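You operate a simulated robot arm through the tools that you are given. There is no shell and no other tool. Be economical: measure what you need, move in short steps, check, and stop when the job is done.

The job below is to be done with a simulated two-armed robot. You get a single attempt, and the scene is never put back.

## Task
Put one of the heel caps from the packing table on the top of the small grey table. Put the 12 heel block from the packing table on the raised end of the bench and the 6 heel block on the bay b shelf. Take the cap off the jar marked "black" on the top of the finishing machine and lay it down there. Turn the right stretcher knob to 1. Take the black round brush from the packing table and leave it on the top of the low cupboard. Put the shoe on the packing table away on the table top beside the sole rack. Do these in any order. Set down upright: shoe.

The check looks at the end state, three seconds after you hand in, the way a careful person would. Anything else that was tipped, shoved, dropped, spilled or broken makes it a failure. Lids that push on must go on centred and level and be pressed home; caps that screw on are set level and turned clockwise until they are tight.

## Robot
Two 6-joint arms with fingered hands on one trunk, on a base that drives. Base frame: it is fixed to the floor where the robot stands at the start and does not move with it; the origin is under the middle of the robot, x ahead of it, y to its left, z up. Readings come in m, rad, newtons and seconds.
The left shoulder is at the start at [0.05, 0.17, 1.06], the right one opposite. With the tool pointing down near the work surface each hand reaches from about 0.5 to 0.78 m from the robot's upright axis, wherever it stands, measured 20 degrees to its own side. Places, roughly: bay B shelf [0.8, -1.7, 1.4]; heel block [0.75, -0.25, 0.75]; heel cap (3x3x3 cm) [0.8, -0.3, 0.9]; jar [-4.75, -1, 0.75]; raised end of the bench [-1.5, 1.6, 1]; right stretcher knob [-3.2, -2.9, 1.2]; round brush [0.5, -0.5, 0.75]; shoe [0.75, -0.5, 0.75]; table top beside the sole rack [-4.7, -2, 0.8]; top of the low cupboard [-1.7, -1.4, 0.4]; top of the small grey table [-4.1, -0.2, 0.6]. Payload 3.5 kg a hand.
Tool frame (each hand has its own): the origin (TCP) lies between the finger pads and is the grasp point; the fingertips stand 0.026 m ahead of it; z points along the fingers, y is the line along which they close. Largest opening 0.132 m; the body of the gripper starts 0.073 m behind the TCP. The gripper is a hand of 3 fingers: y runs from the thumb to the fingers, the wrist lies at [0, 0, -0.234] in the tool frame, and closing takes about 1.5 s.
Orientation is that of the tool frame in the base frame, as a unit quaternion [x, y, z, w]. With the fingers straight down and closing along the base's y, the tool's x points along the base's -x, its y along +y and its z along -z.

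## Interface
- The arms move only by the tool servo_tool. It takes "left_increments", "right_increments" or both (then of equal length, played together; a hand with none holds still); each is a list of rows, each an object of numbers (a shift or turn left out is 0, a gripper value left out holds the last): "ax", "ay", "az": the turn, a rotation vector about the tool's x, y, z in rad; "tx", "ty", "tz": the shift along the tool's x, y, z in m; "gripper": the opening, from 0 (shut) to 1 (fully open). In form: [{"ax": .., "ay": .., "az": .., "tx": .., "ty": .., "tz": .., "gripper": ..}, ...]. A call has 1 to 8 rows; each row is the pose to reach, as a shift and turn from the pose commanded when the call began, along the tool's axes at that moment. Each row takes 0.2 s and may step no farther than 0.05 m and 0.15 rad from the row before; otherwise, or with a gripper value out of range, the whole call is refused. A pose out of reach is approached as far as the arm can. The call stops where the force on the tool passes 40 N (or 10 N more than at its start, if that is more) or the arm is blocked; 0.2 s more then pass. Each finger travels about 0.153 m/s and halts on what it meets, pressing with about 23 N; the grip force reading is that of the motor and also rises with nothing between the fingers. The clock runs only during rows and for 0.2 s after the last one: add rows that repeat a pose to give the fingers time. It gives the time, the measured TCP pose, the force on the tool (base axes), the opening and the grip force at its end, in the units of the frame above (readings bear some noise), with the torque about the TCP (base axes, N m) and any sound that the robot's microphone picked up.
- Cameras (640 x 400 px; columns grow to the right, rows downward): "scene" is now at [0.04, -0.0326, 1.658]; the picture's right is [-0.49, -0.87, 0.00], its down [-0.63, 0.35, -0.69] and it looks along [0.60, -0.34, -0.72] (base axes); focal length 254 px, centre (320, 200). "left" rides on the left gripper at [-0.062, 0.003, -0.092] in its tool frame; the picture's right is [-0.05, -1.00, 0.00], its down [0.83, -0.04, -0.56] and it looks along [0.55, -0.03, 0.83] (tool axes); focal length 230 px, centre (320, 200). "right" rides on the right gripper at [0.062, 0.003, -0.092] in its tool frame; the picture's right is [-0.05, 1.00, 0.00], its down [-0.83, -0.04, -0.56] and it looks along [-0.55, -0.03, 0.83] (tool axes); focal length 230 px, centre (320, 200). There is no depth. A picture from a camera that has moved, and an enlarged one, comes with that camera's place and axes in the base frame and with its lens. The place of the scene camera against the robot may be out by one fixed shift of up to 0.018 m in any direction.
- snapshot(camera): a new picture of that camera. No time passes.
- raise_lower(by): slides the trunk up (or, below 0, down) by that many m; the arms and the scene camera ride with it, the base frame stays. It gives what a move gives, with no picture.
- base_move(legs): drives the robot by 1 to 6 legs, each [ahead, left, turn to the left] in m, m and rad, along the robot's own axes; the way and the turn of a leg run together, so that a leg with both is an arc; at most 1.5 m and 3.142 rad a leg. The arms and the cameras ride along, it lands a little off, and it stops where it bumps. It gives what a move gives.
- preshape(shape, hand): the hand has 3 fingers and takes this shape, open, in about a second: jaw (thumb against the fingers, like two jaws); tri (thumb and two fingers); tip (a fingertip pinch); poke (one finger out to press); point (the index stretched); flat (the hand flat); cup (the hand cupped); fist (a fist). The gripper value then closes the fingers along that shape, each until it touches; the sizes above hold for jaw. It gives what a move gives, with no picture.
- aim_head(pan, tilt): turns the head with the scene camera to pan (to the left, within 1.501 rad either way) and tilt (down, from -0.506 to 1.204), counted from straight ahead of the robot. It gives what a move gives.
- close_up(camera, box): a new picture of the part [left, top, right, bottom] of that camera's present view, enlarged. No time passes.
- sign_off(): hands the job in; it is judged then, once.

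Work in short steps. Places have to be worked out from the pictures, the camera data and where the tool is seen: move nearer, look again, correct. Check each grasp and each placing, and mend what went wrong. You have 186 turns and 166 pictures in all, those below and enlarged ones among them. Open the grippers and draw the arms clear of the work before you hand the job in, unless the task says otherwise; then end with one line.

The tools are called after "Emit:" by a JSON object that holds its "op" and its "data". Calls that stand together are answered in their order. servo_tool: Moves the arms, as the interface text tells. Its arguments: {"type":"object","properties":{"left_increments":{"type":"array","items":{"type":"object","properties":{"ax":{"type":"number"},"ay":{"type":"number"},"az":{"type":"number"},"tx":{"type":"number"},"ty":{"type":"number"},"tz":{"type":"number"},"gripper":{"type":"number"}}}},"right_increments":{"type":"array","items":{"type":"object","properties":{"ax":{"type":"number"},"ay":{"type":"number"},"az":{"type":"number"},"tx":{"type":"number"},"ty":{"type":"number"},"tz":{"type":"number"},"gripper":{"type":"number"}}}}},"required":[]} The other tools are called the same way: raise_lower (by) slides the trunk up or down; preshape (shape, hand) gives the hand a shape; base_move (legs) drives the base; aim_head (pan, tilt) turns the head that bears the scene camera; snapshot (camera) takes a picture; close_up (camera, box) takes an enlarged picture of a part of a camera's view; sign_off () hands the job in.

At the start:

```text
time_s: 0.0
left_tool_pos: [0.5546, -0.059, 1.1043]
left_ee_rot: [0.001, 1.0, 0.0, 0.0]
left_wrist_force: [-0.3, -0.2, 0.3]
left_wrist_torque: [0.0, 0.01, 0.01]
left_opening: 0.1319
left_finger_force: 0.0
left_shape: jaw
right_tool_pos: [0.4293, -0.5136, 1.0865]
right_ee_rot: [0.0, 1.0, -0.001, -0.001]
right_wrist_force: [0.2, -0.1, -1.0]
right_wrist_torque: [-0.01, 0.0, 0.0]
right_opening: 0.1318
right_finger_force: 0.0
right_shape: jaw
trunk travel left (down, up): [-0.675, 0.035]
robot x, y, heading: [-0.0019, -0.0011, -0.001]
head pan, tilt: [-0.51, 0.805]
```

scene: 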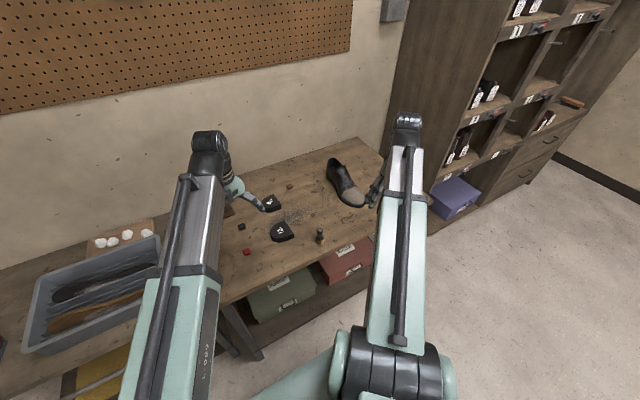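
right: 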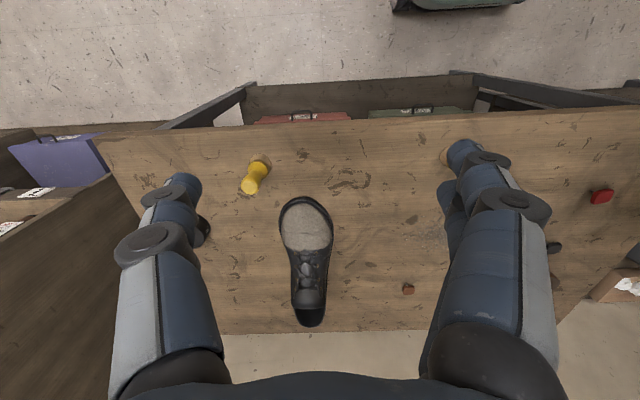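
left: 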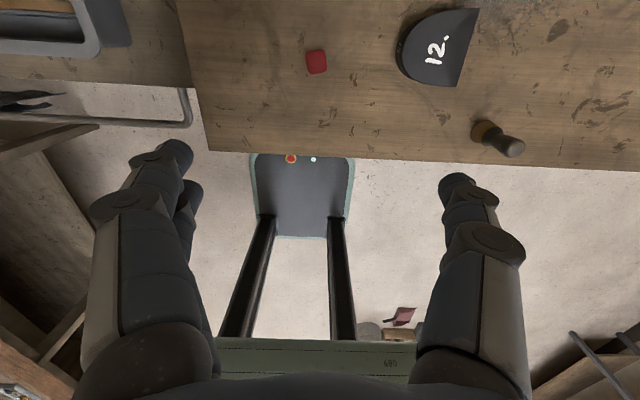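

I start with enlarged views of the packing table to tell the objects apart.

Emit:
{"op": "close_up", "data": {"camera": "scene", "box": [200, 130, 400, 290]}}

Emit:
{"op": "close_up", "data": {"camera": "right", "box": [200, 100, 640, 340]}}

Emit:
{"op": "close_up", "data": {"camera": "scene", "box": [400, 0, 640, 220]}}

```text
2.50 times, centred on (300, 210) of scene
camera zoom: at [0.04, -0.0326, 1.658], right [-0.49, -0.87, 0.0], down [-0.63, 0.35, -0.69], along [0.6, -0.34, -0.72], focal length 634 px, centre (370, 175)
```

zoom: 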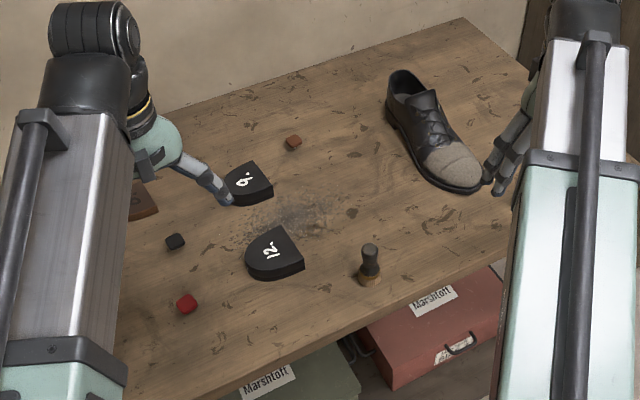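

```text
1.45 times, centred on (420, 220) of right
camera zoom: at [0.3675, -0.5109, 1.1785], right [0.05, 1.0, 0.0], down [0.83, -0.04, 0.56], along [0.55, -0.03, -0.83], focal length 335 px, centre (174, 171)
```

zoom: 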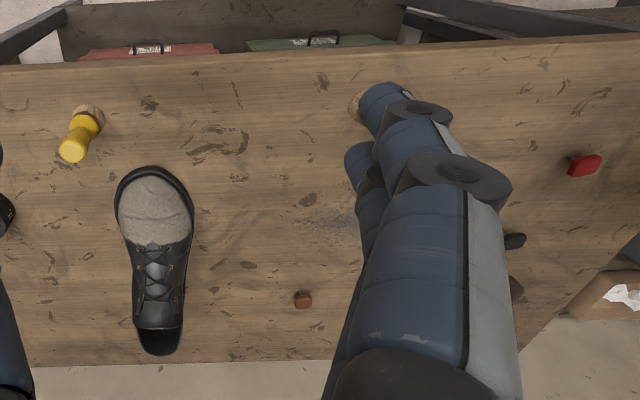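

```text
1.82 times, centred on (520, 110) of scene
camera zoom: at [0.04, -0.0326, 1.658], right [-0.49, -0.87, 0.0], down [-0.63, 0.35, -0.69], along [0.6, -0.34, -0.72], focal length 462 px, centre (-44, 364)
```

zoom: 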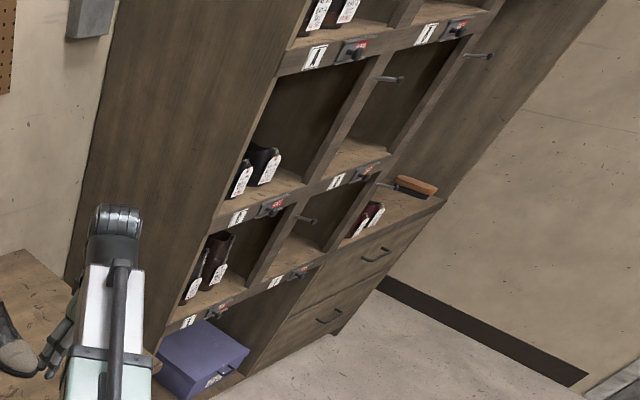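

The table top is at about z 0.83. The 12 block is near (0.625,-0.197), the 6 block near (0.79,-0.22), and the black brush stands near (0.525,-0.31). I move the left hand over the 12 block.

Emit:
{"op": "servo_tool", "data": {"left_increments": [{"tx": -0.024, "ty": -0.04}, {"tx": -0.048, "ty": -0.08}, {"tx": -0.07, "ty": -0.12, "tz": 0.02}, {"tx": -0.07, "ty": -0.137, "tz": 0.06}, {"tx": -0.07, "ty": -0.137, "tz": 0.1}]}}

Emit:
{"op": "snapshot", "data": {"camera": "left"}}

Emit:
{"op": "snapshot", "data": {"camera": "scene"}}

```text
time_s: 1.2
left_tool_pos: [0.6249, -0.198, 1.0034]
left_ee_rot: [-0.001, 1.0, 0.0, 0.0]
left_wrist_force: [1.1, -0.3, -0.2]
left_wrist_torque: [-0.01, -0.01, -0.01]
left_opening: 0.1319
left_finger_force: 0.1
left_shape: jaw
right_tool_pos: [0.4286, -0.514, 1.0862]
right_ee_rot: [0.0, 1.0, 0.0, 0.0]
right_wrist_force: [0.2, 0.2, -0.1]
right_wrist_torque: [0.04, -0.02, 0.0]
right_opening: 0.1318
right_finger_force: 0.1
right_shape: jaw
trunk travel left (down, up): [-0.675, 0.035]
robot x, y, heading: [0.0006, 0.0005, 0.001]
head pan, tilt: [-0.51, 0.805]
```

```text
159 pictures are left
camera left: at [0.6871, -0.1944, 1.0964], right [0.05, -1.0, 0.0], down [-0.83, -0.04, 0.56], along [-0.55, -0.03, -0.83], focal length 230 px, centre (320, 200)
```

left: 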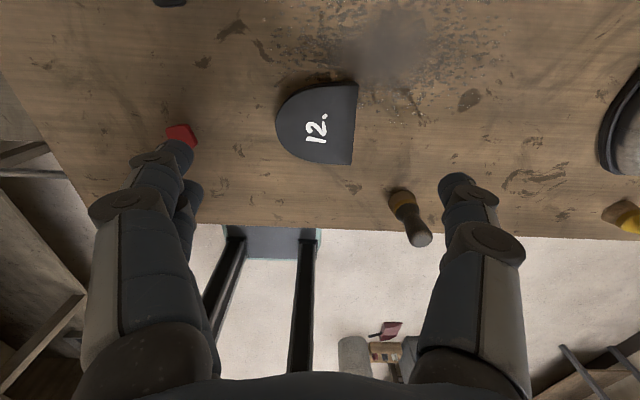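

```text
158 pictures are left
camera scene: at [0.0404, -0.0328, 1.6581], right [-0.49, -0.87, 0.0], down [-0.63, 0.35, -0.69], along [0.6, -0.34, -0.72], focal length 254 px, centre (320, 200)
```

scene: 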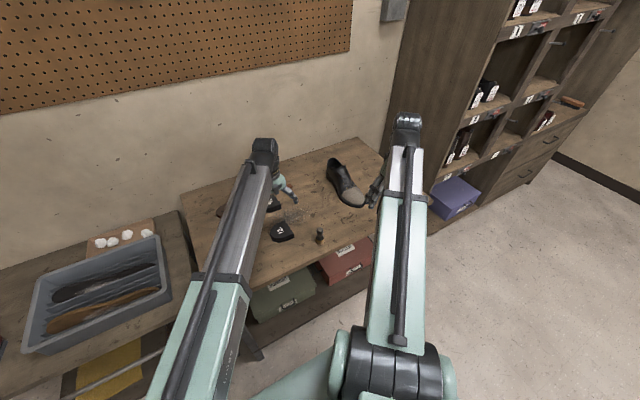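

The 12 block is centred at about (0.618,-0.194), with its flat side towards -y. I descend over it with the jaws along y.

Emit:
{"op": "servo_tool", "data": {"left_increments": [{"tx": 0.006, "ty": 0.003, "tz": 0.04}, {"tx": 0.006, "ty": 0.003, "tz": 0.08}, {"tx": 0.006, "ty": 0.003, "tz": 0.12}, {"tx": 0.006, "ty": 0.003, "tz": 0.14}]}}

Emit:
{"op": "snapshot", "data": {"camera": "left"}}

Emit:
{"op": "close_up", "data": {"camera": "scene", "box": [200, 130, 400, 290]}}

```text
time_s: 2.2
left_tool_pos: [0.6173, -0.193, 0.8657]
left_ee_rot: [0.001, 1.0, 0.0, 0.001]
left_wrist_force: [0.6, -0.3, 4.3]
left_wrist_torque: [0.11, 0.02, 0.01]
left_opening: 0.1319
left_finger_force: 0.0
left_shape: jaw
right_tool_pos: [0.429, -0.5123, 1.0871]
right_ee_rot: [0.0, 1.0, 0.0, 0.0]
right_wrist_force: [-0.2, 0.3, -0.3]
right_wrist_torque: [0.02, 0.02, 0.0]
right_opening: 0.1317
right_finger_force: 0.1
right_shape: jaw
trunk travel left (down, up): [-0.675, 0.035]
robot x, y, heading: [0.0025, 0.0002, -0.002]
head pan, tilt: [-0.51, 0.805]
```

```text
157 pictures are left
camera left: at [0.679, -0.1906, 0.9574], right [0.05, -1.0, 0.0], down [-0.83, -0.04, 0.55], along [-0.55, -0.03, -0.83], focal length 230 px, centre (320, 200)
```

left: 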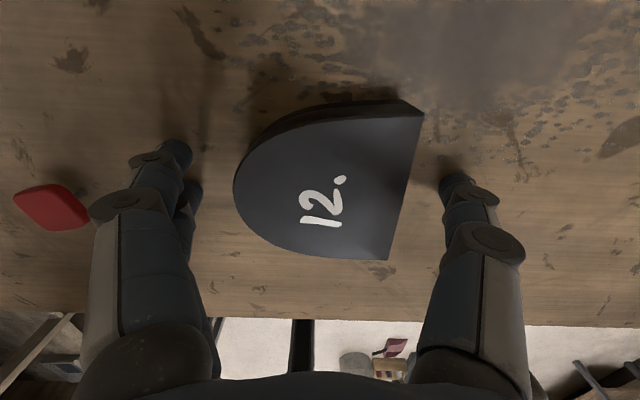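

```text
2.50 times, centred on (300, 210) of scene
camera zoom: at [0.0394, -0.0325, 1.6582], right [-0.49, -0.87, 0.0], down [-0.63, 0.35, -0.69], along [0.6, -0.34, -0.72], focal length 634 px, centre (370, 175)
```

zoom: 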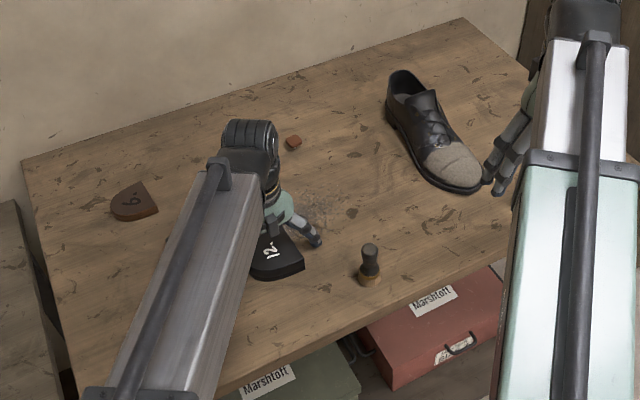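

Light contact (4 N) puts the table at about z 0.84. I rise 4 mm, close on the 12 block and lift it slightly.

Emit:
{"op": "servo_tool", "data": {"left_increments": [{"tz": -0.004, "gripper": 0.4}, {"tz": -0.004, "gripper": 0.2}, {"tz": -0.004, "gripper": 0.2}, {"tz": -0.004, "gripper": 0.2}, {"tz": -0.004, "gripper": 0.2}, {"tz": -0.02, "gripper": 0.2}, {"tz": -0.06, "gripper": 0.2}, {"tz": -0.1, "gripper": 0.2}]}}

Emit:
{"op": "snapshot", "data": {"camera": "left"}}

Emit:
{"op": "close_up", "data": {"camera": "scene", "box": [200, 130, 400, 290]}}

```text
time_s: 4.0
left_tool_pos: [0.6192, -0.1939, 0.9624]
left_ee_rot: [0.0, 1.0, 0.0, 0.0]
left_wrist_force: [-0.2, -0.1, -1.3]
left_wrist_torque: [-0.02, 0.0, 0.01]
left_opening: 0.0713
left_finger_force: 22.8
left_shape: jaw
right_tool_pos: [0.4294, -0.5127, 1.0875]
right_ee_rot: [0.0, 1.0, 0.0, 0.001]
right_wrist_force: [1.0, -0.1, 0.7]
right_wrist_torque: [0.01, -0.04, -0.01]
right_opening: 0.132
right_finger_force: 0.1
right_shape: jaw
trunk travel left (down, up): [-0.675, 0.035]
robot x, y, heading: [-0.0023, 0.0017, -0.0]
head pan, tilt: [-0.51, 0.805]
```

```text
155 pictures are left
camera left: at [0.681, -0.1908, 1.0556], right [0.05, -1.0, 0.0], down [-0.83, -0.04, 0.56], along [-0.55, -0.03, -0.83], focal length 230 px, centre (320, 200)
```

left: 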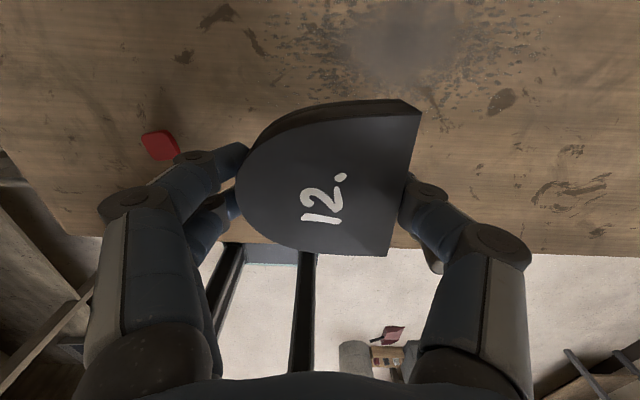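

```text
2.50 times, centred on (300, 210) of scene
camera zoom: at [0.0399, -0.0326, 1.658], right [-0.49, -0.87, 0.0], down [-0.63, 0.35, -0.69], along [0.6, -0.34, -0.72], focal length 634 px, centre (370, 175)
```

zoom: 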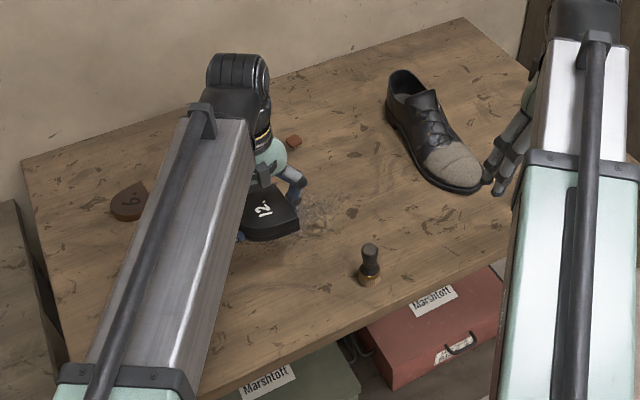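

The 12 block is held. I move the left hand up and to the left, out of the way, so I can look at the other two blocks.

Emit:
{"op": "servo_tool", "data": {"left_increments": [{"tz": -0.04}, {"tz": -0.08, "ty": 0.03}, {"tz": -0.12, "ty": 0.07, "tx": 0.02}, {"tz": -0.14, "ty": 0.11, "tx": 0.04}, {"tz": -0.14, "ty": 0.16, "tx": 0.06}, {"tz": -0.14, "ty": 0.21, "tx": 0.08}, {"tz": -0.14, "ty": 0.26, "tx": 0.1}, {"tz": -0.14, "ty": 0.3, "tx": 0.1}]}}

Emit:
{"op": "close_up", "data": {"camera": "scene", "box": [180, 130, 360, 270]}}

```text
refused: row 3 steps farther than a row can; nothing moved
```

```text
2.86 times, centred on (270, 200) of scene
camera zoom: at [0.0399, -0.0326, 1.658], right [-0.49, -0.87, 0.0], down [-0.63, 0.35, -0.69], along [0.6, -0.34, -0.72], focal length 725 px, centre (463, 200)
```

zoom: 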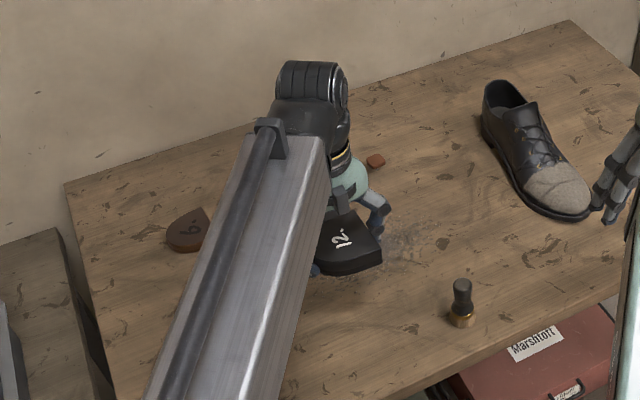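

One row stepped too far, so I send the move again with smaller steps.

Emit:
{"op": "servo_tool", "data": {"left_increments": [{"tz": -0.045}, {"tz": -0.09}, {"tz": -0.13, "ty": 0.02}, {"tz": -0.14, "ty": 0.065}, {"tz": -0.14, "ty": 0.11, "tx": 0.02}, {"tz": -0.14, "ty": 0.155, "tx": 0.04}, {"tz": -0.14, "ty": 0.2, "tx": 0.06}, {"tz": -0.14, "ty": 0.245, "tx": 0.08}]}}

Emit:
{"op": "close_up", "data": {"camera": "scene", "box": [180, 130, 360, 270]}}

```text
time_s: 5.8
left_tool_pos: [0.5364, 0.0513, 1.1006]
left_ee_rot: [0.0, 1.0, 0.0, 0.001]
left_wrist_force: [0.8, 0.1, -1.3]
left_wrist_torque: [0.0, -0.01, -0.01]
left_opening: 0.0713
left_finger_force: 23.1
left_shape: jaw
right_tool_pos: [0.4283, -0.5133, 1.0868]
right_ee_rot: [0.0, 1.0, 0.001, 0.0]
right_wrist_force: [0.5, 0.7, -1.1]
right_wrist_torque: [0.02, 0.0, -0.01]
right_opening: 0.1321
right_finger_force: 0.1
right_shape: jaw
trunk travel left (down, up): [-0.675, 0.035]
robot x, y, heading: [-0.0003, -0.0018, -0.004]
head pan, tilt: [-0.51, 0.805]
```

```text
2.86 times, centred on (270, 200) of scene
camera zoom: at [0.0399, -0.0319, 1.658], right [-0.49, -0.87, 0.0], down [-0.63, 0.35, -0.69], along [0.6, -0.34, -0.72], focal length 725 px, centre (463, 200)
```

zoom: 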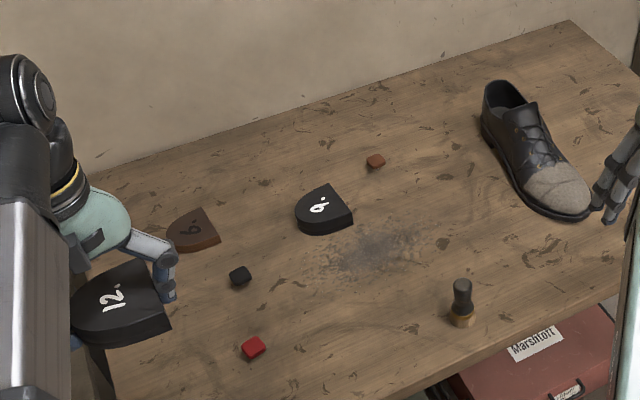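

I need to tell the 6 from the 9, so I zoom in on both blocks.

Emit:
{"op": "close_up", "data": {"camera": "scene", "box": [255, 175, 287, 195]}}

Emit:
{"op": "close_up", "data": {"camera": "scene", "box": [220, 190, 252, 210]}}

```text
16.00 times, centred on (271, 185) of scene
camera zoom: at [0.0399, -0.0319, 1.658], right [-0.49, -0.87, 0.0], down [-0.63, 0.35, -0.69], along [0.6, -0.34, -0.72], focal length 4061 px, centre (1104, 440)
```

zoom: 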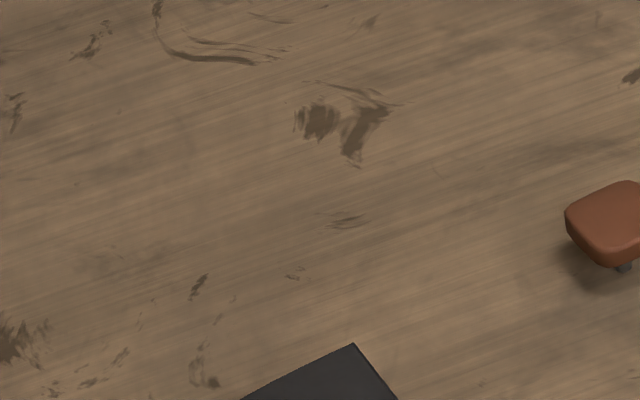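

```text
16.00 times, centred on (236, 200) of scene
camera zoom: at [0.0399, -0.0319, 1.658], right [-0.49, -0.87, 0.0], down [-0.63, 0.35, -0.69], along [0.6, -0.34, -0.72], focal length 4061 px, centre (1664, 200)
```

zoom: 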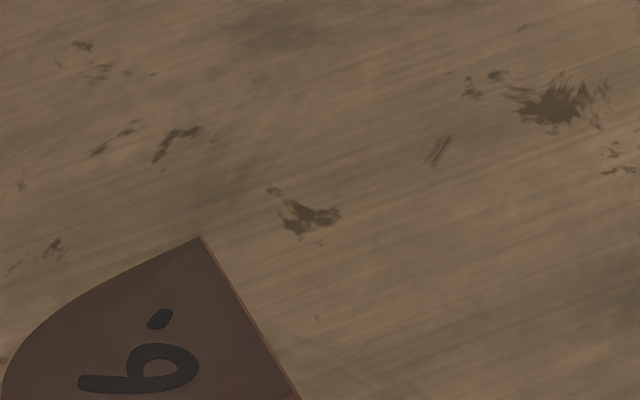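

The brown block reads as a 6 (loop at the baseline, next to the dot). I check the black one in the same way.

Emit:
{"op": "close_up", "data": {"camera": "scene", "box": [255, 190, 287, 210]}}

Emit:
{"op": "close_up", "data": {"camera": "scene", "box": [216, 195, 272, 260]}}

```text
16.00 times, centred on (271, 200) of scene
camera zoom: at [0.0399, -0.0319, 1.658], right [-0.49, -0.87, 0.0], down [-0.63, 0.35, -0.69], along [0.6, -0.34, -0.72], focal length 4061 px, centre (1104, 200)
```

zoom: 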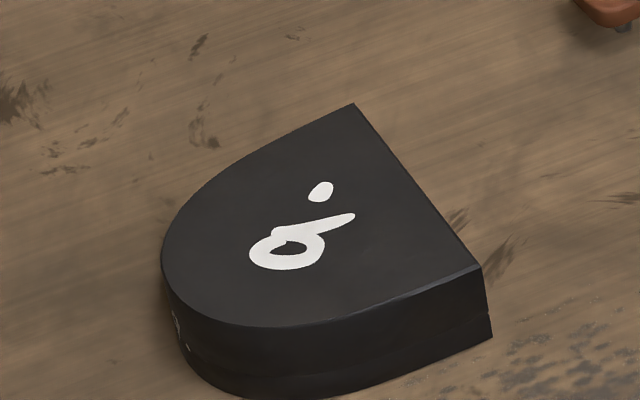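

```text
6.15 times, centred on (244, 228) of scene
camera zoom: at [0.0399, -0.0319, 1.658], right [-0.49, -0.87, 0.0], down [-0.63, 0.35, -0.69], along [0.6, -0.34, -0.72], focal length 1562 px, centre (788, 31)
```

zoom: 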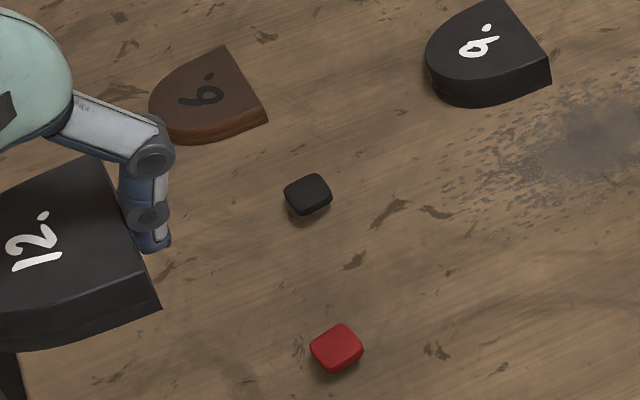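

Confirmed: the black block is a 9 and the brown one at about (0.85,-0.035) is the 6. It is far for the right hand, so I check the base clearance by looking down before driving nearer.

Emit:
{"op": "aim_head", "data": {"pan": 0.0, "tilt": 1.2}}

Emit:
{"op": "snapshot", "data": {"camera": "scene"}}

```text
time_s: 6.7
left_tool_pos: [0.5387, 0.0502, 1.1003]
left_ee_rot: [0.001, 1.0, 0.0, 0.0]
left_wrist_force: [0.0, 0.1, -0.3]
left_wrist_torque: [0.01, -0.03, 0.03]
left_opening: 0.0709
left_finger_force: 23.1
left_shape: jaw
right_tool_pos: [0.4278, -0.5136, 1.0866]
right_ee_rot: [0.001, 1.0, 0.0, 0.0]
right_wrist_force: [-0.7, -0.3, -0.5]
right_wrist_torque: [0.01, -0.03, 0.0]
right_opening: 0.1318
right_finger_force: 0.0
right_shape: jaw
trunk travel left (down, up): [-0.675, 0.035]
robot x, y, heading: [0.0004, -0.0032, 0.007]
head pan, tilt: [0.0, 1.201]
```

```text
147 pictures are left
camera scene: at [0.026, 0.0065, 1.6308], right [0.0, -1.0, 0.0], down [-0.93, 0.0, -0.36], along [0.36, 0.0, -0.93], focal length 254 px, centre (320, 200)
```

scene: 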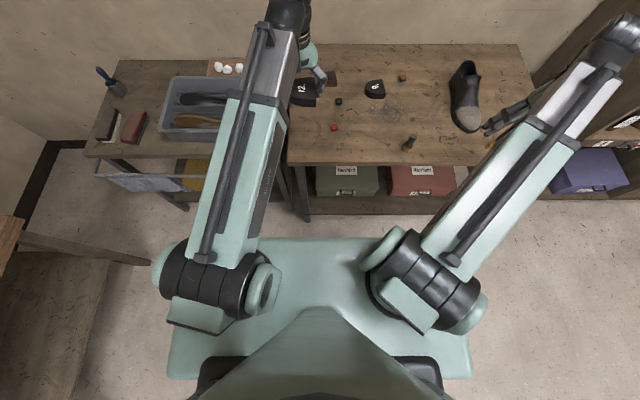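

The base front is at about x 0.33 and the table legs at about 0.53, so there is room. I drive 0.15 left and 0.12 ahead.

Emit:
{"op": "base_move", "data": {"legs": [[0, 0.16, 0], [0.12, 0, 0]]}}

Emit:
{"op": "snapshot", "data": {"camera": "scene"}}

Emit:
{"op": "snapshot", "data": {"camera": "right"}}

```text
time_s: 9.0
left_tool_pos: [0.6592, 0.2125, 1.0998]
left_ee_rot: [0.001, 1.0, 0.001, -0.001]
left_wrist_force: [0.3, -0.3, -2.3]
left_wrist_torque: [0.01, 0.02, 0.0]
left_opening: 0.0713
left_finger_force: 23.3
left_shape: jaw
right_tool_pos: [0.5513, -0.3513, 1.0855]
right_ee_rot: [0.0, 1.0, 0.0, 0.0]
right_wrist_force: [0.6, -0.5, -0.4]
right_wrist_torque: [0.02, 0.01, -0.04]
right_opening: 0.132
right_finger_force: 0.0
right_shape: jaw
trunk travel left (down, up): [-0.675, 0.035]
robot x, y, heading: [0.125, 0.1625, -0.005]
head pan, tilt: [0.0, 1.201]
```

```text
146 pictures are left
camera scene: at [0.1488, 0.169, 1.6307], right [0.0, -1.0, 0.0], down [-0.93, 0.0, -0.36], along [0.36, 0.0, -0.93], focal length 254 px, centre (320, 200)
```

scene: 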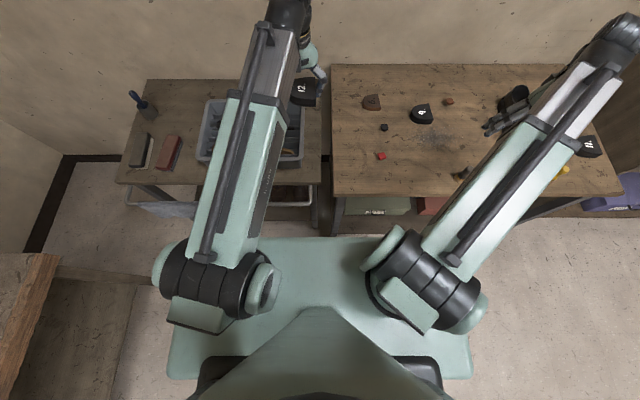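

```text
145 pictures are left
camera right: at [0.4895, -0.3487, 1.1779], right [0.05, 1.0, 0.0], down [0.83, -0.04, 0.55], along [0.55, -0.03, -0.83], focal length 230 px, centre (320, 200)
```

right: 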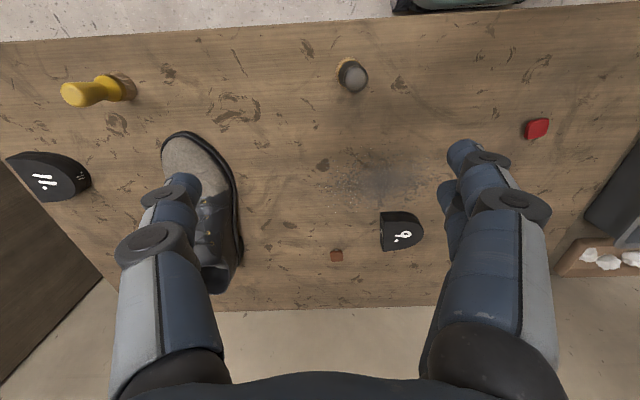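

The 6 block is at about (0.85,-0.03). I move the right hand over it at travel height.

Emit:
{"op": "servo_tool", "data": {"right_increments": [{"tx": -0.03, "ty": 0.035}, {"tx": -0.06, "ty": 0.07}, {"tx": -0.09, "ty": 0.105}, {"tx": -0.12, "ty": 0.14}, {"tx": -0.15, "ty": 0.175}, {"tx": -0.18, "ty": 0.21}, {"tx": -0.2, "ty": 0.25}, {"tx": -0.22, "ty": 0.29}]}}

Emit:
{"op": "snapshot", "data": {"camera": "right"}}

```text
time_s: 10.8
left_tool_pos: [0.6573, 0.2116, 1.1004]
left_ee_rot: [0.001, 1.0, 0.0, -0.001]
left_wrist_force: [0.9, 0.5, -2.3]
left_wrist_torque: [-0.03, 0.04, -0.02]
left_opening: 0.0714
left_finger_force: 23.1
left_shape: jaw
right_tool_pos: [0.7723, -0.0622, 1.0877]
right_ee_rot: [0.001, 1.0, 0.0, 0.0]
right_wrist_force: [0.9, 0.7, 0.2]
right_wrist_torque: [-0.01, 0.04, -0.01]
right_opening: 0.1316
right_finger_force: 0.0
right_shape: jaw
trunk travel left (down, up): [-0.675, 0.035]
robot x, y, heading: [0.12, 0.1633, 0.002]
head pan, tilt: [0.0, 1.201]
```

```text
144 pictures are left
camera right: at [0.711, -0.0592, 1.1783], right [0.05, 1.0, 0.0], down [0.83, -0.04, 0.56], along [0.55, -0.03, -0.83], focal length 230 px, centre (320, 200)
```

right: 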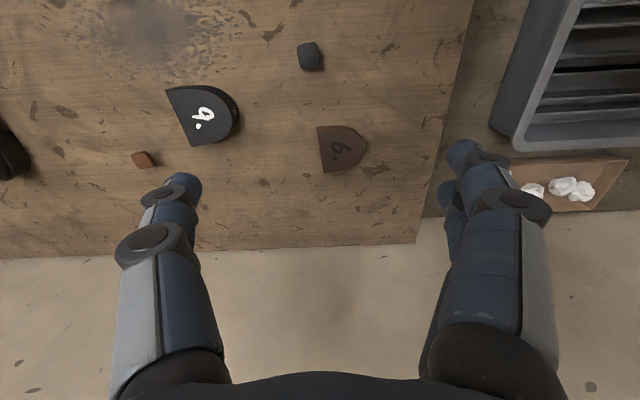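

The 6 block centres at (0.836,-0.034). I move over it and descend.

Emit:
{"op": "servo_tool", "data": {"right_increments": [{"tx": -0.04, "ty": 0.028}, {"tx": -0.064, "ty": 0.028, "tz": 0.04}, {"tx": -0.064, "ty": 0.028, "tz": 0.08}, {"tx": -0.064, "ty": 0.028, "tz": 0.12}, {"tx": -0.064, "ty": 0.028, "tz": 0.16}, {"tx": -0.064, "ty": 0.028, "tz": 0.19}, {"tx": -0.064, "ty": 0.028, "tz": 0.21}, {"tx": -0.064, "ty": 0.028, "tz": 0.22}]}}

Emit:
{"op": "snapshot", "data": {"camera": "right"}}

```text
time_s: 12.6
left_tool_pos: [0.6575, 0.2115, 1.0999]
left_ee_rot: [0.0, 1.0, 0.0, 0.0]
left_wrist_force: [-0.6, 0.0, -1.7]
left_wrist_torque: [-0.01, 0.0, 0.0]
left_opening: 0.0712
left_finger_force: 22.5
left_shape: jaw
right_tool_pos: [0.8334, -0.0344, 0.8669]
right_ee_rot: [0.0, 1.0, 0.0, 0.0]
right_wrist_force: [-0.4, -0.6, -0.4]
right_wrist_torque: [0.01, 0.03, -0.01]
right_opening: 0.1316
right_finger_force: 0.0
right_shape: jaw
trunk travel left (down, up): [-0.675, 0.035]
robot x, y, heading: [0.1197, 0.1626, -0.003]
head pan, tilt: [0.0, 1.201]
```

```text
143 pictures are left
camera right: at [0.7713, -0.0316, 0.9583], right [0.05, 1.0, 0.0], down [0.83, -0.04, 0.56], along [0.55, -0.03, -0.83], focal length 230 px, centre (320, 200)
```

right: 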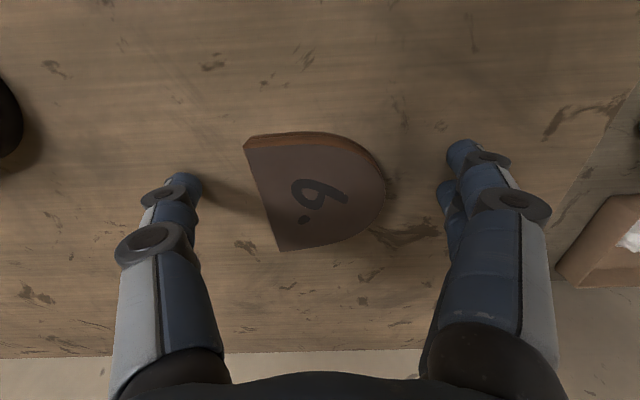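

The block is centred between the fingers. I close and lift.

Emit:
{"op": "servo_tool", "data": {"right_increments": [{"gripper": 0.4}, {"gripper": 0.2}, {"gripper": 0.2}, {"gripper": 0.2}, {"gripper": 0.2}, {"tz": -0.02, "gripper": 0.2}, {"tz": -0.06, "gripper": 0.2}, {"tz": -0.1, "gripper": 0.2}]}}

Emit:
{"op": "snapshot", "data": {"camera": "right"}}

```text
time_s: 14.4
left_tool_pos: [0.6565, 0.2135, 1.1014]
left_ee_rot: [0.001, 1.0, 0.0, 0.0]
left_wrist_force: [0.1, -0.2, -1.1]
left_wrist_torque: [0.0, 0.03, 0.01]
left_opening: 0.0711
left_finger_force: 23.5
left_shape: jaw
right_tool_pos: [0.8343, -0.0326, 0.966]
right_ee_rot: [0.0, 1.0, 0.001, 0.0]
right_wrist_force: [0.9, 0.1, -0.7]
right_wrist_torque: [-0.01, -0.04, 0.01]
right_opening: 0.0577
right_finger_force: 23.1
right_shape: jaw
trunk travel left (down, up): [-0.675, 0.035]
robot x, y, heading: [0.1212, 0.1604, -0.002]
head pan, tilt: [0.0, 1.201]
```

```text
142 pictures are left
camera right: at [0.7721, -0.0306, 1.0585], right [0.05, 1.0, 0.0], down [0.83, -0.04, 0.56], along [0.55, -0.03, -0.83], focal length 230 px, centre (320, 200)
```

right: 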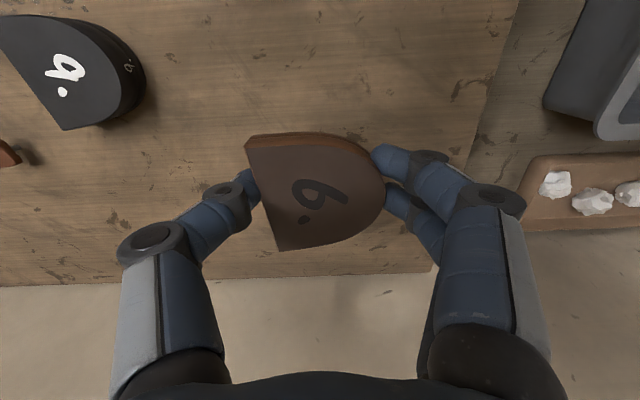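

The 6 is held. I retract the right hand up and towards the robot.

Emit:
{"op": "servo_tool", "data": {"right_increments": [{"tz": -0.045}, {"tz": -0.09}, {"tz": -0.13, "tx": 0.02}, {"tz": -0.13, "tx": 0.055, "ty": -0.03}, {"tz": -0.13, "tx": 0.09, "ty": -0.065}, {"tz": -0.13, "tx": 0.125, "ty": -0.1}, {"tz": -0.13, "tx": 0.16, "ty": -0.135}, {"tz": -0.13, "tx": 0.19, "ty": -0.17}]}}

Emit:
{"op": "base_move", "data": {"legs": [[-0.35, 0, 0], [0, -1.0, 0]]}}

Emit:
{"op": "aim_head", "data": {"pan": -0.6, "tilt": 0.3}}

Emit:
{"op": "snapshot", "data": {"camera": "scene"}}

```text
time_s: 16.2
left_tool_pos: [0.6565, 0.2116, 1.1017]
left_ee_rot: [-0.001, 1.0, 0.0, -0.001]
left_wrist_force: [0.5, 0.6, -2.0]
left_wrist_torque: [-0.01, -0.01, -0.02]
left_opening: 0.0711
left_finger_force: 22.5
left_shape: jaw
right_tool_pos: [0.6456, -0.2042, 1.0977]
right_ee_rot: [0.0, 1.0, 0.0, -0.001]
right_wrist_force: [0.5, 0.1, 0.1]
right_wrist_torque: [0.04, 0.02, 0.04]
right_opening: 0.0572
right_finger_force: 23.5
right_shape: jaw
trunk travel left (down, up): [-0.675, 0.035]
robot x, y, heading: [0.1173, 0.1611, -0.008]
head pan, tilt: [0.0, 1.201]
```

```text
time_s: 23.2
left_tool_pos: [0.3113, -0.7794, 1.0995]
left_ee_rot: [0.0, 1.0, 0.001, 0.001]
left_wrist_force: [0.4, 0.9, -1.2]
left_wrist_torque: [-0.03, -0.02, -0.02]
left_opening: 0.0708
left_finger_force: 23.5
left_shape: jaw
right_tool_pos: [0.2995, -1.1942, 1.0965]
right_ee_rot: [0.0, 1.0, 0.0, 0.001]
right_wrist_force: [-0.1, 0.7, -0.8]
right_wrist_torque: [-0.02, 0.01, 0.02]
right_opening: 0.0574
right_finger_force: 23.0
right_shape: jaw
trunk travel left (down, up): [-0.675, 0.035]
robot x, y, heading: [-0.2287, -0.8277, -0.003]
head pan, tilt: [0.0, 1.201]
```

```text
time_s: 24.4
left_tool_pos: [0.3122, -0.778, 1.1007]
left_ee_rot: [0.0, 1.0, 0.0, 0.0]
left_wrist_force: [-0.2, 0.2, -2.1]
left_wrist_torque: [0.04, 0.0, -0.01]
left_opening: 0.0708
left_finger_force: 22.5
left_shape: jaw
right_tool_pos: [0.2983, -1.1939, 1.0971]
right_ee_rot: [0.001, 1.0, 0.001, 0.0]
right_wrist_force: [0.8, 0.3, -0.9]
right_wrist_torque: [0.0, 0.01, -0.02]
right_opening: 0.0572
right_finger_force: 23.2
right_shape: jaw
trunk travel left (down, up): [-0.675, 0.035]
robot x, y, heading: [-0.2264, -0.8277, 0.0]
head pan, tilt: [-0.6, 0.3]
```

```text
141 pictures are left
camera scene: at [-0.1784, -0.8748, 1.7028], right [-0.56, -0.83, 0.0], down [-0.24, 0.17, -0.95], along [0.79, -0.54, -0.3], focal length 254 px, centre (320, 200)
```

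scene: 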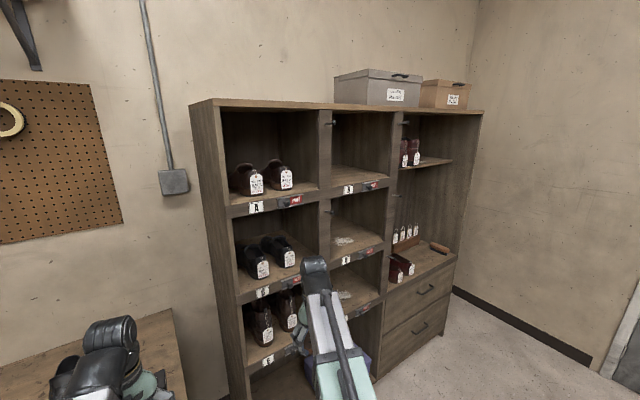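

Emit:
{"op": "close_up", "data": {"camera": "scene", "box": [220, 100, 400, 220]}}

Emit:
{"op": "close_up", "data": {"camera": "scene", "box": [220, 220, 400, 370]}}

```text
3.33 times, centred on (310, 160) of scene
camera zoom: at [-0.1784, -0.8748, 1.7028], right [-0.56, -0.83, 0.0], down [-0.24, 0.17, -0.95], along [0.79, -0.54, -0.3], focal length 846 px, centre (353, 333)
```

zoom: 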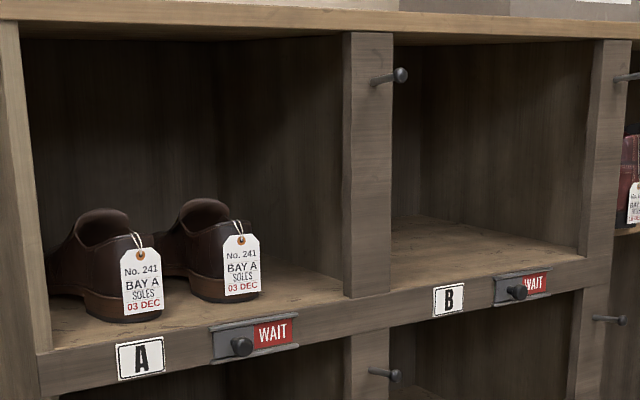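

```text
2.67 times, centred on (310, 295) of scene
camera zoom: at [-0.1784, -0.8748, 1.7028], right [-0.56, -0.83, 0.0], down [-0.24, 0.17, -0.95], along [0.79, -0.54, -0.3], focal length 677 px, centre (347, -53)
```

zoom: 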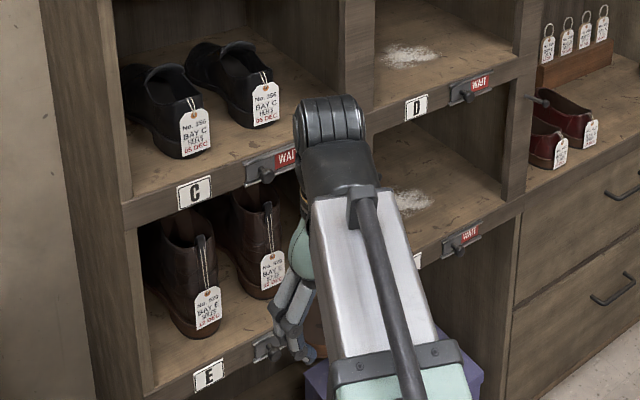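

Bay B is the top middle compartment: shelf near z 1.4, opening y from about -1.58 to -1.97, about 0.33 m high. I raise the trunk, swing the left hand aside and tilt the right tool 45° forward while raising it, to reach in.

Emit:
{"op": "raise_lower", "data": {"by": 0.034}}

Emit:
{"op": "servo_tool", "data": {"left_increments": [{"tx": 0.0, "ty": 0.04}, {"tx": 0.015, "ty": 0.085}, {"tx": 0.035, "ty": 0.13}, {"tx": 0.055, "ty": 0.175}, {"tx": 0.08, "ty": 0.215}, {"tx": 0.11, "ty": 0.25}, {"tx": 0.14, "ty": 0.285}, {"tx": 0.17, "ty": 0.315}], "right_increments": [{"tz": -0.045, "ay": -0.1}, {"tz": -0.09, "ay": -0.2}, {"tz": -0.135, "ay": -0.3}, {"tz": -0.18, "ay": -0.4}, {"tz": -0.225, "ay": -0.5}, {"tz": -0.265, "ay": -0.6}, {"tz": -0.3, "ay": -0.7}, {"tz": -0.33, "ay": -0.785}]}}

Emit:
{"op": "snapshot", "data": {"camera": "scene"}}

Emit:
{"op": "snapshot", "data": {"camera": "right"}}

```text
time_s: 25.2
left_tool_pos: [0.3113, -0.7777, 1.1349]
left_ee_rot: [0.001, 1.0, -0.001, 0.0]
left_wrist_force: [-0.8, 0.1, -2.5]
left_wrist_torque: [-0.02, -0.02, 0.04]
left_opening: 0.0709
left_finger_force: 22.9
left_shape: jaw
right_tool_pos: [0.2986, -1.1934, 1.1311]
right_ee_rot: [-0.001, 1.0, 0.0, 0.0]
right_wrist_force: [-0.3, 0.6, -1.0]
right_wrist_torque: [0.0, 0.04, 0.01]
right_opening: 0.0576
right_finger_force: 23.7
right_shape: jaw
trunk travel left (down, up): [-0.709, 0.001]
robot x, y, heading: [-0.2281, -0.8293, -0.002]
head pan, tilt: [-0.6, 0.3]
```

```text
time_s: 27.0
left_tool_pos: [0.161, -0.4517, 1.1441]
left_ee_rot: [0.0, 1.0, -0.001, -0.001]
left_wrist_force: [0.0, 0.6, -2.0]
left_wrist_torque: [-0.01, 0.02, -0.05]
left_opening: 0.071
left_finger_force: 23.0
left_shape: jaw
left hand out of reach, approached as far as the arm can: row 7, 8
right_tool_pos: [0.3006, -1.194, 1.4643]
right_ee_rot: [0.001, 0.923, -0.001, 0.384]
right_wrist_force: [-0.2, 1.1, -0.3]
right_wrist_torque: [-0.01, 0.0, 0.0]
right_opening: 0.0573
right_finger_force: 22.6
right_shape: jaw
trunk travel left (down, up): [-0.709, 0.001]
robot x, y, heading: [-0.2234, -0.8288, 0.002]
head pan, tilt: [-0.6, 0.3]
```

```text
138 pictures are left
camera scene: at [-0.1794, -0.8741, 1.7369], right [-0.57, -0.82, 0.0], down [-0.24, 0.17, -0.96], along [0.79, -0.54, -0.3], focal length 254 px, centre (320, 200)
```

scene: 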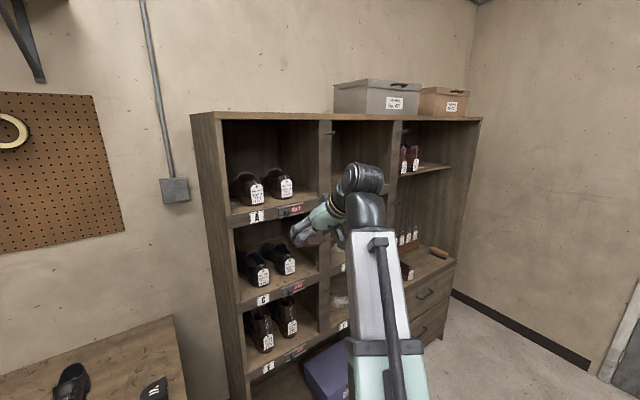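

```text
137 pictures are left
camera right: at [0.1911, -1.191, 1.4845], right [0.04, 1.0, 0.04], down [0.19, -0.04, 0.98], along [0.98, -0.03, -0.19], focal length 230 px, centre (320, 200)
```

right: 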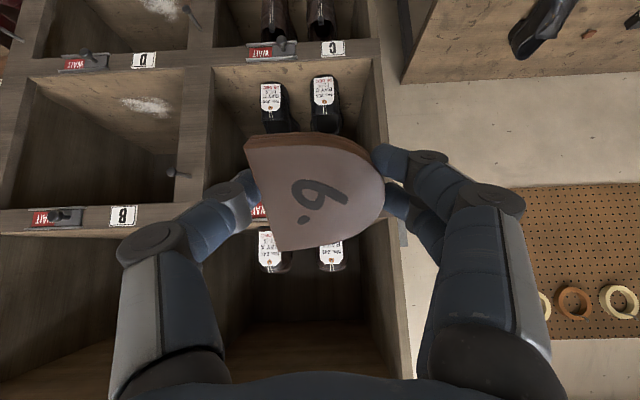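

I drive right to line the hand up with bay B, still well short of the shelf, and look again.

Emit:
{"op": "base_move", "data": {"legs": [[0, -0.54, 0]]}}

Emit:
{"op": "snapshot", "data": {"camera": "scene"}}

Emit:
{"op": "snapshot", "data": {"camera": "right"}}

```text
time_s: 30.1
left_tool_pos: [0.1594, -0.9933, 1.1448]
left_ee_rot: [-0.003, 1.0, 0.0, -0.001]
left_wrist_force: [0.3, 0.3, -1.1]
left_wrist_torque: [0.01, 0.02, 0.0]
left_opening: 0.0711
left_finger_force: 22.6
left_shape: jaw
right_tool_pos: [0.3024, -1.7338, 1.4625]
right_ee_rot: [-0.001, 0.924, 0.001, 0.383]
right_wrist_force: [0.2, -0.1, 0.6]
right_wrist_torque: [-0.02, 0.0, 0.06]
right_opening: 0.0571
right_finger_force: 23.4
right_shape: jaw
trunk travel left (down, up): [-0.709, 0.001]
robot x, y, heading: [-0.2262, -1.3686, 0.006]
head pan, tilt: [-0.6, 0.3]
```

```text
136 pictures are left
camera scene: at [-0.177, -1.4169, 1.7368], right [-0.56, -0.83, 0.0], down [-0.24, 0.17, -0.96], along [0.79, -0.54, -0.3], focal length 254 px, centre (320, 200)
```

scene: 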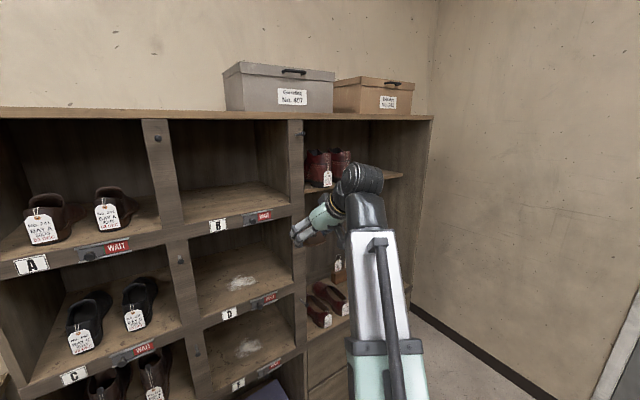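

```text
135 pictures are left
camera right: at [0.1948, -1.7317, 1.4836], right [0.03, 1.0, 0.04], down [0.2, -0.04, 0.98], along [0.98, -0.02, -0.2], focal length 230 px, centre (320, 200)
```

right: 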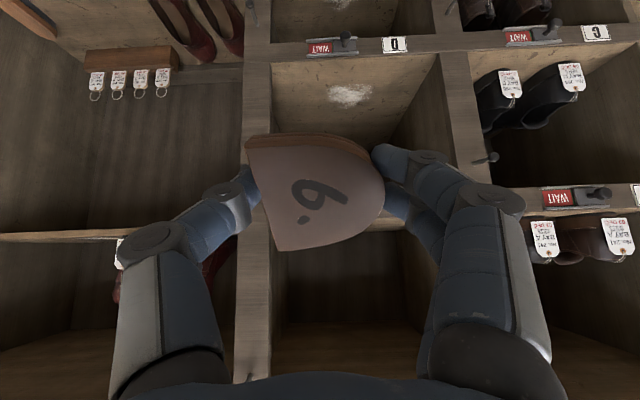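

The two views put the shelf front at x≈0.62, the shelf surface at about z 1.44 and the bay from y≈-1.48 to -1.83. I raise the hand 5 cm and shift left 0.085.

Emit:
{"op": "servo_tool", "data": {"right_increments": [{"tx": -0.018, "tz": -0.018}, {"tx": -0.036, "tz": -0.036}]}}

Emit:
{"op": "base_move", "data": {"legs": [[0, 0.085, 0], [0.15, 0, 0]]}}

Emit:
{"op": "snapshot", "data": {"camera": "scene"}}

Emit:
{"op": "snapshot", "data": {"camera": "right"}}

```text
time_s: 30.7
left_tool_pos: [0.1614, -0.9927, 1.144]
left_ee_rot: [-0.003, 1.0, -0.001, -0.001]
left_wrist_force: [-0.1, -0.1, -1.5]
left_wrist_torque: [-0.01, -0.01, -0.02]
left_opening: 0.0708
left_finger_force: 22.7
left_shape: jaw
right_tool_pos: [0.3217, -1.744, 1.4919]
right_ee_rot: [-0.003, 0.924, 0.001, 0.383]
right_wrist_force: [0.2, 0.3, -2.1]
right_wrist_torque: [0.01, 0.01, 0.01]
right_opening: 0.0577
right_finger_force: 22.9
right_shape: jaw
right hand out of reach, approached as far as the arm can: row 1, 2
trunk travel left (down, up): [-0.709, 0.001]
robot x, y, heading: [-0.2253, -1.3662, 0.008]
head pan, tilt: [-0.6, 0.3]
```

```text
time_s: 32.8
left_tool_pos: [0.314, -0.9079, 1.1436]
left_ee_rot: [-0.001, 1.0, 0.001, -0.002]
left_wrist_force: [1.1, -0.3, -2.7]
left_wrist_torque: [0.05, 0.03, 0.02]
left_opening: 0.0707
left_finger_force: 22.9
left_shape: jaw
right_tool_pos: [0.4743, -1.6618, 1.492]
right_ee_rot: [0.0, 0.924, 0.0, 0.382]
right_wrist_force: [0.0, 0.0, -0.8]
right_wrist_torque: [0.02, -0.01, 0.0]
right_opening: 0.0575
right_finger_force: 23.1
right_shape: jaw
trunk travel left (down, up): [-0.709, 0.001]
robot x, y, heading: [-0.0702, -1.2834, 0.001]
head pan, tilt: [-0.6, 0.3]
```

```text
134 pictures are left
camera scene: at [-0.0238, -1.3307, 1.7368], right [-0.56, -0.83, 0.0], down [-0.25, 0.17, -0.95], along [0.79, -0.54, -0.3], focal length 254 px, centre (320, 200)
```

scene: 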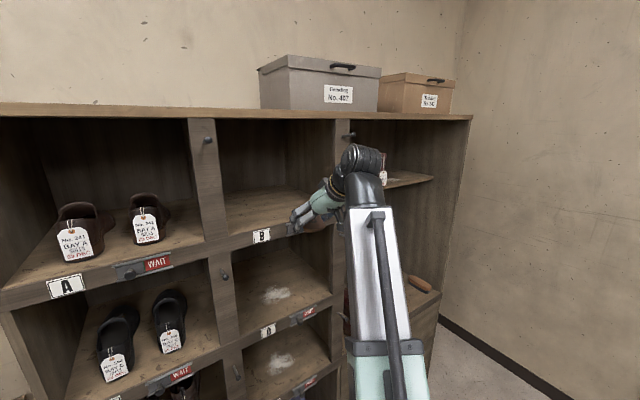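

```text
133 pictures are left
camera right: at [0.3653, -1.6591, 1.513], right [0.03, 1.0, 0.04], down [0.2, -0.04, 0.98], along [0.98, -0.03, -0.2], focal length 230 px, centre (320, 200)
```

right: 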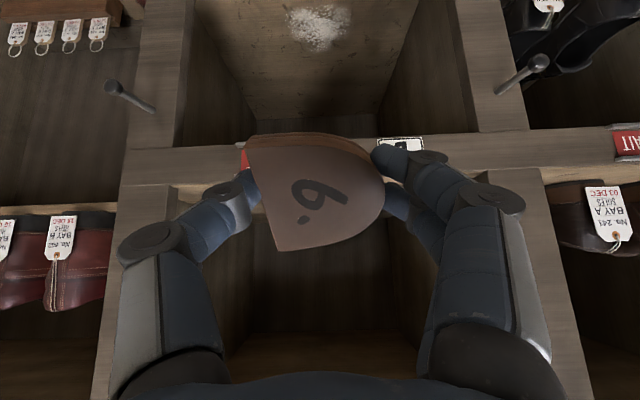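

The shelf front checks out at x 0.622 and the lip top at about z 1.44. The arm is at its reach limit, so I pull the hand inward (+y) to gain height and compensate with the base.

Emit:
{"op": "servo_tool", "data": {"right_increments": [{"ty": 0.04}, {"ty": 0.08}, {"ty": 0.11}, {"ty": 0.11, "tx": -0.012, "tz": -0.012}, {"ty": 0.11, "tx": -0.022, "tz": -0.022}]}}

Emit:
{"op": "base_move", "data": {"legs": [[0, -0.105, 0]]}}

Emit:
{"op": "snapshot", "data": {"camera": "right"}}

```text
time_s: 34.0
left_tool_pos: [0.3127, -0.9069, 1.144]
left_ee_rot: [-0.001, 1.0, -0.001, 0.0]
left_wrist_force: [0.4, -0.6, -1.7]
left_wrist_torque: [-0.01, -0.01, 0.01]
left_opening: 0.0706
left_finger_force: 22.6
left_shape: jaw
right_tool_pos: [0.5115, -1.5639, 1.488]
right_ee_rot: [-0.001, 0.924, 0.0, 0.383]
right_wrist_force: [0.2, 0.1, -0.6]
right_wrist_torque: [0.01, 0.03, -0.03]
right_opening: 0.0574
right_finger_force: 23.0
right_shape: jaw
right hand out of reach, approached as far as the arm can: row 1, 2, 3, 4, 5
trunk travel left (down, up): [-0.709, 0.001]
robot x, y, heading: [-0.0744, -1.2838, -0.002]
head pan, tilt: [-0.6, 0.3]
```

```text
time_s: 35.1
left_tool_pos: [0.3137, -1.0145, 1.1448]
left_ee_rot: [0.0, 1.0, 0.0, -0.001]
left_wrist_force: [-1.1, 0.6, -1.1]
left_wrist_torque: [0.06, 0.0, 0.02]
left_opening: 0.0708
left_finger_force: 22.6
left_shape: jaw
right_tool_pos: [0.5099, -1.6715, 1.487]
right_ee_rot: [-0.001, 0.924, 0.001, 0.383]
right_wrist_force: [-0.2, -0.1, -0.6]
right_wrist_torque: [0.03, 0.0, 0.03]
right_opening: 0.0573
right_finger_force: 22.6
right_shape: jaw
trunk travel left (down, up): [-0.709, 0.001]
robot x, y, heading: [-0.0772, -1.3917, -0.004]
head pan, tilt: [-0.6, 0.3]
```

```text
132 pictures are left
camera right: at [0.4019, -1.6691, 1.5081], right [0.04, 1.0, 0.04], down [0.2, -0.04, 0.98], along [0.98, -0.03, -0.2], focal length 230 px, centre (320, 200)
```

right: 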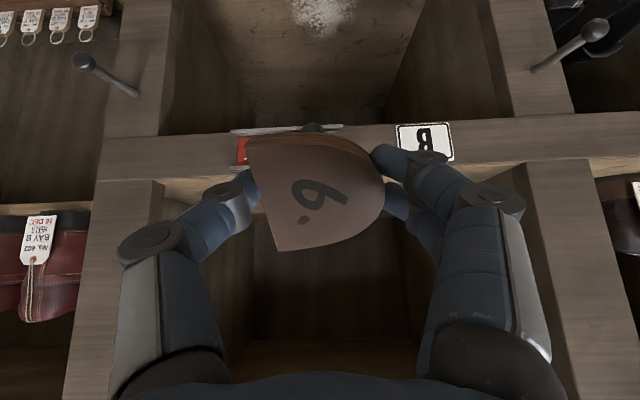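

The hand projected outward when I asked for more height. I pull it 0.1 m back towards the shoulder, then go up.

Emit:
{"op": "servo_tool", "data": {"right_increments": [{"tx": 0.03, "tz": -0.03}, {"tx": 0.06, "tz": -0.06}, {"tx": 0.07, "tz": -0.07}, {"tx": 0.056, "tz": -0.084}, {"tx": 0.045, "tz": -0.095}]}}

```text
time_s: 36.4
left_tool_pos: [0.3126, -1.0126, 1.1447]
left_ee_rot: [0.0, 1.0, -0.001, 0.0]
left_wrist_force: [-0.8, 0.4, -1.5]
left_wrist_torque: [0.01, -0.02, 0.01]
left_opening: 0.0707
left_finger_force: 22.5
left_shape: jaw
right_tool_pos: [0.4666, -1.697, 1.4534]
right_ee_rot: [0.0, 0.924, 0.0, 0.383]
right_wrist_force: [-0.3, -0.2, -0.4]
right_wrist_torque: [0.01, 0.03, -0.02]
right_opening: 0.057
right_finger_force: 22.8
right_shape: jaw
right hand out of reach, approached as far as the arm can: row 1, 2, 3, 4, 5
trunk travel left (down, up): [-0.709, 0.001]
robot x, y, heading: [-0.0736, -1.3884, 0.002]
head pan, tilt: [-0.6, 0.3]
```

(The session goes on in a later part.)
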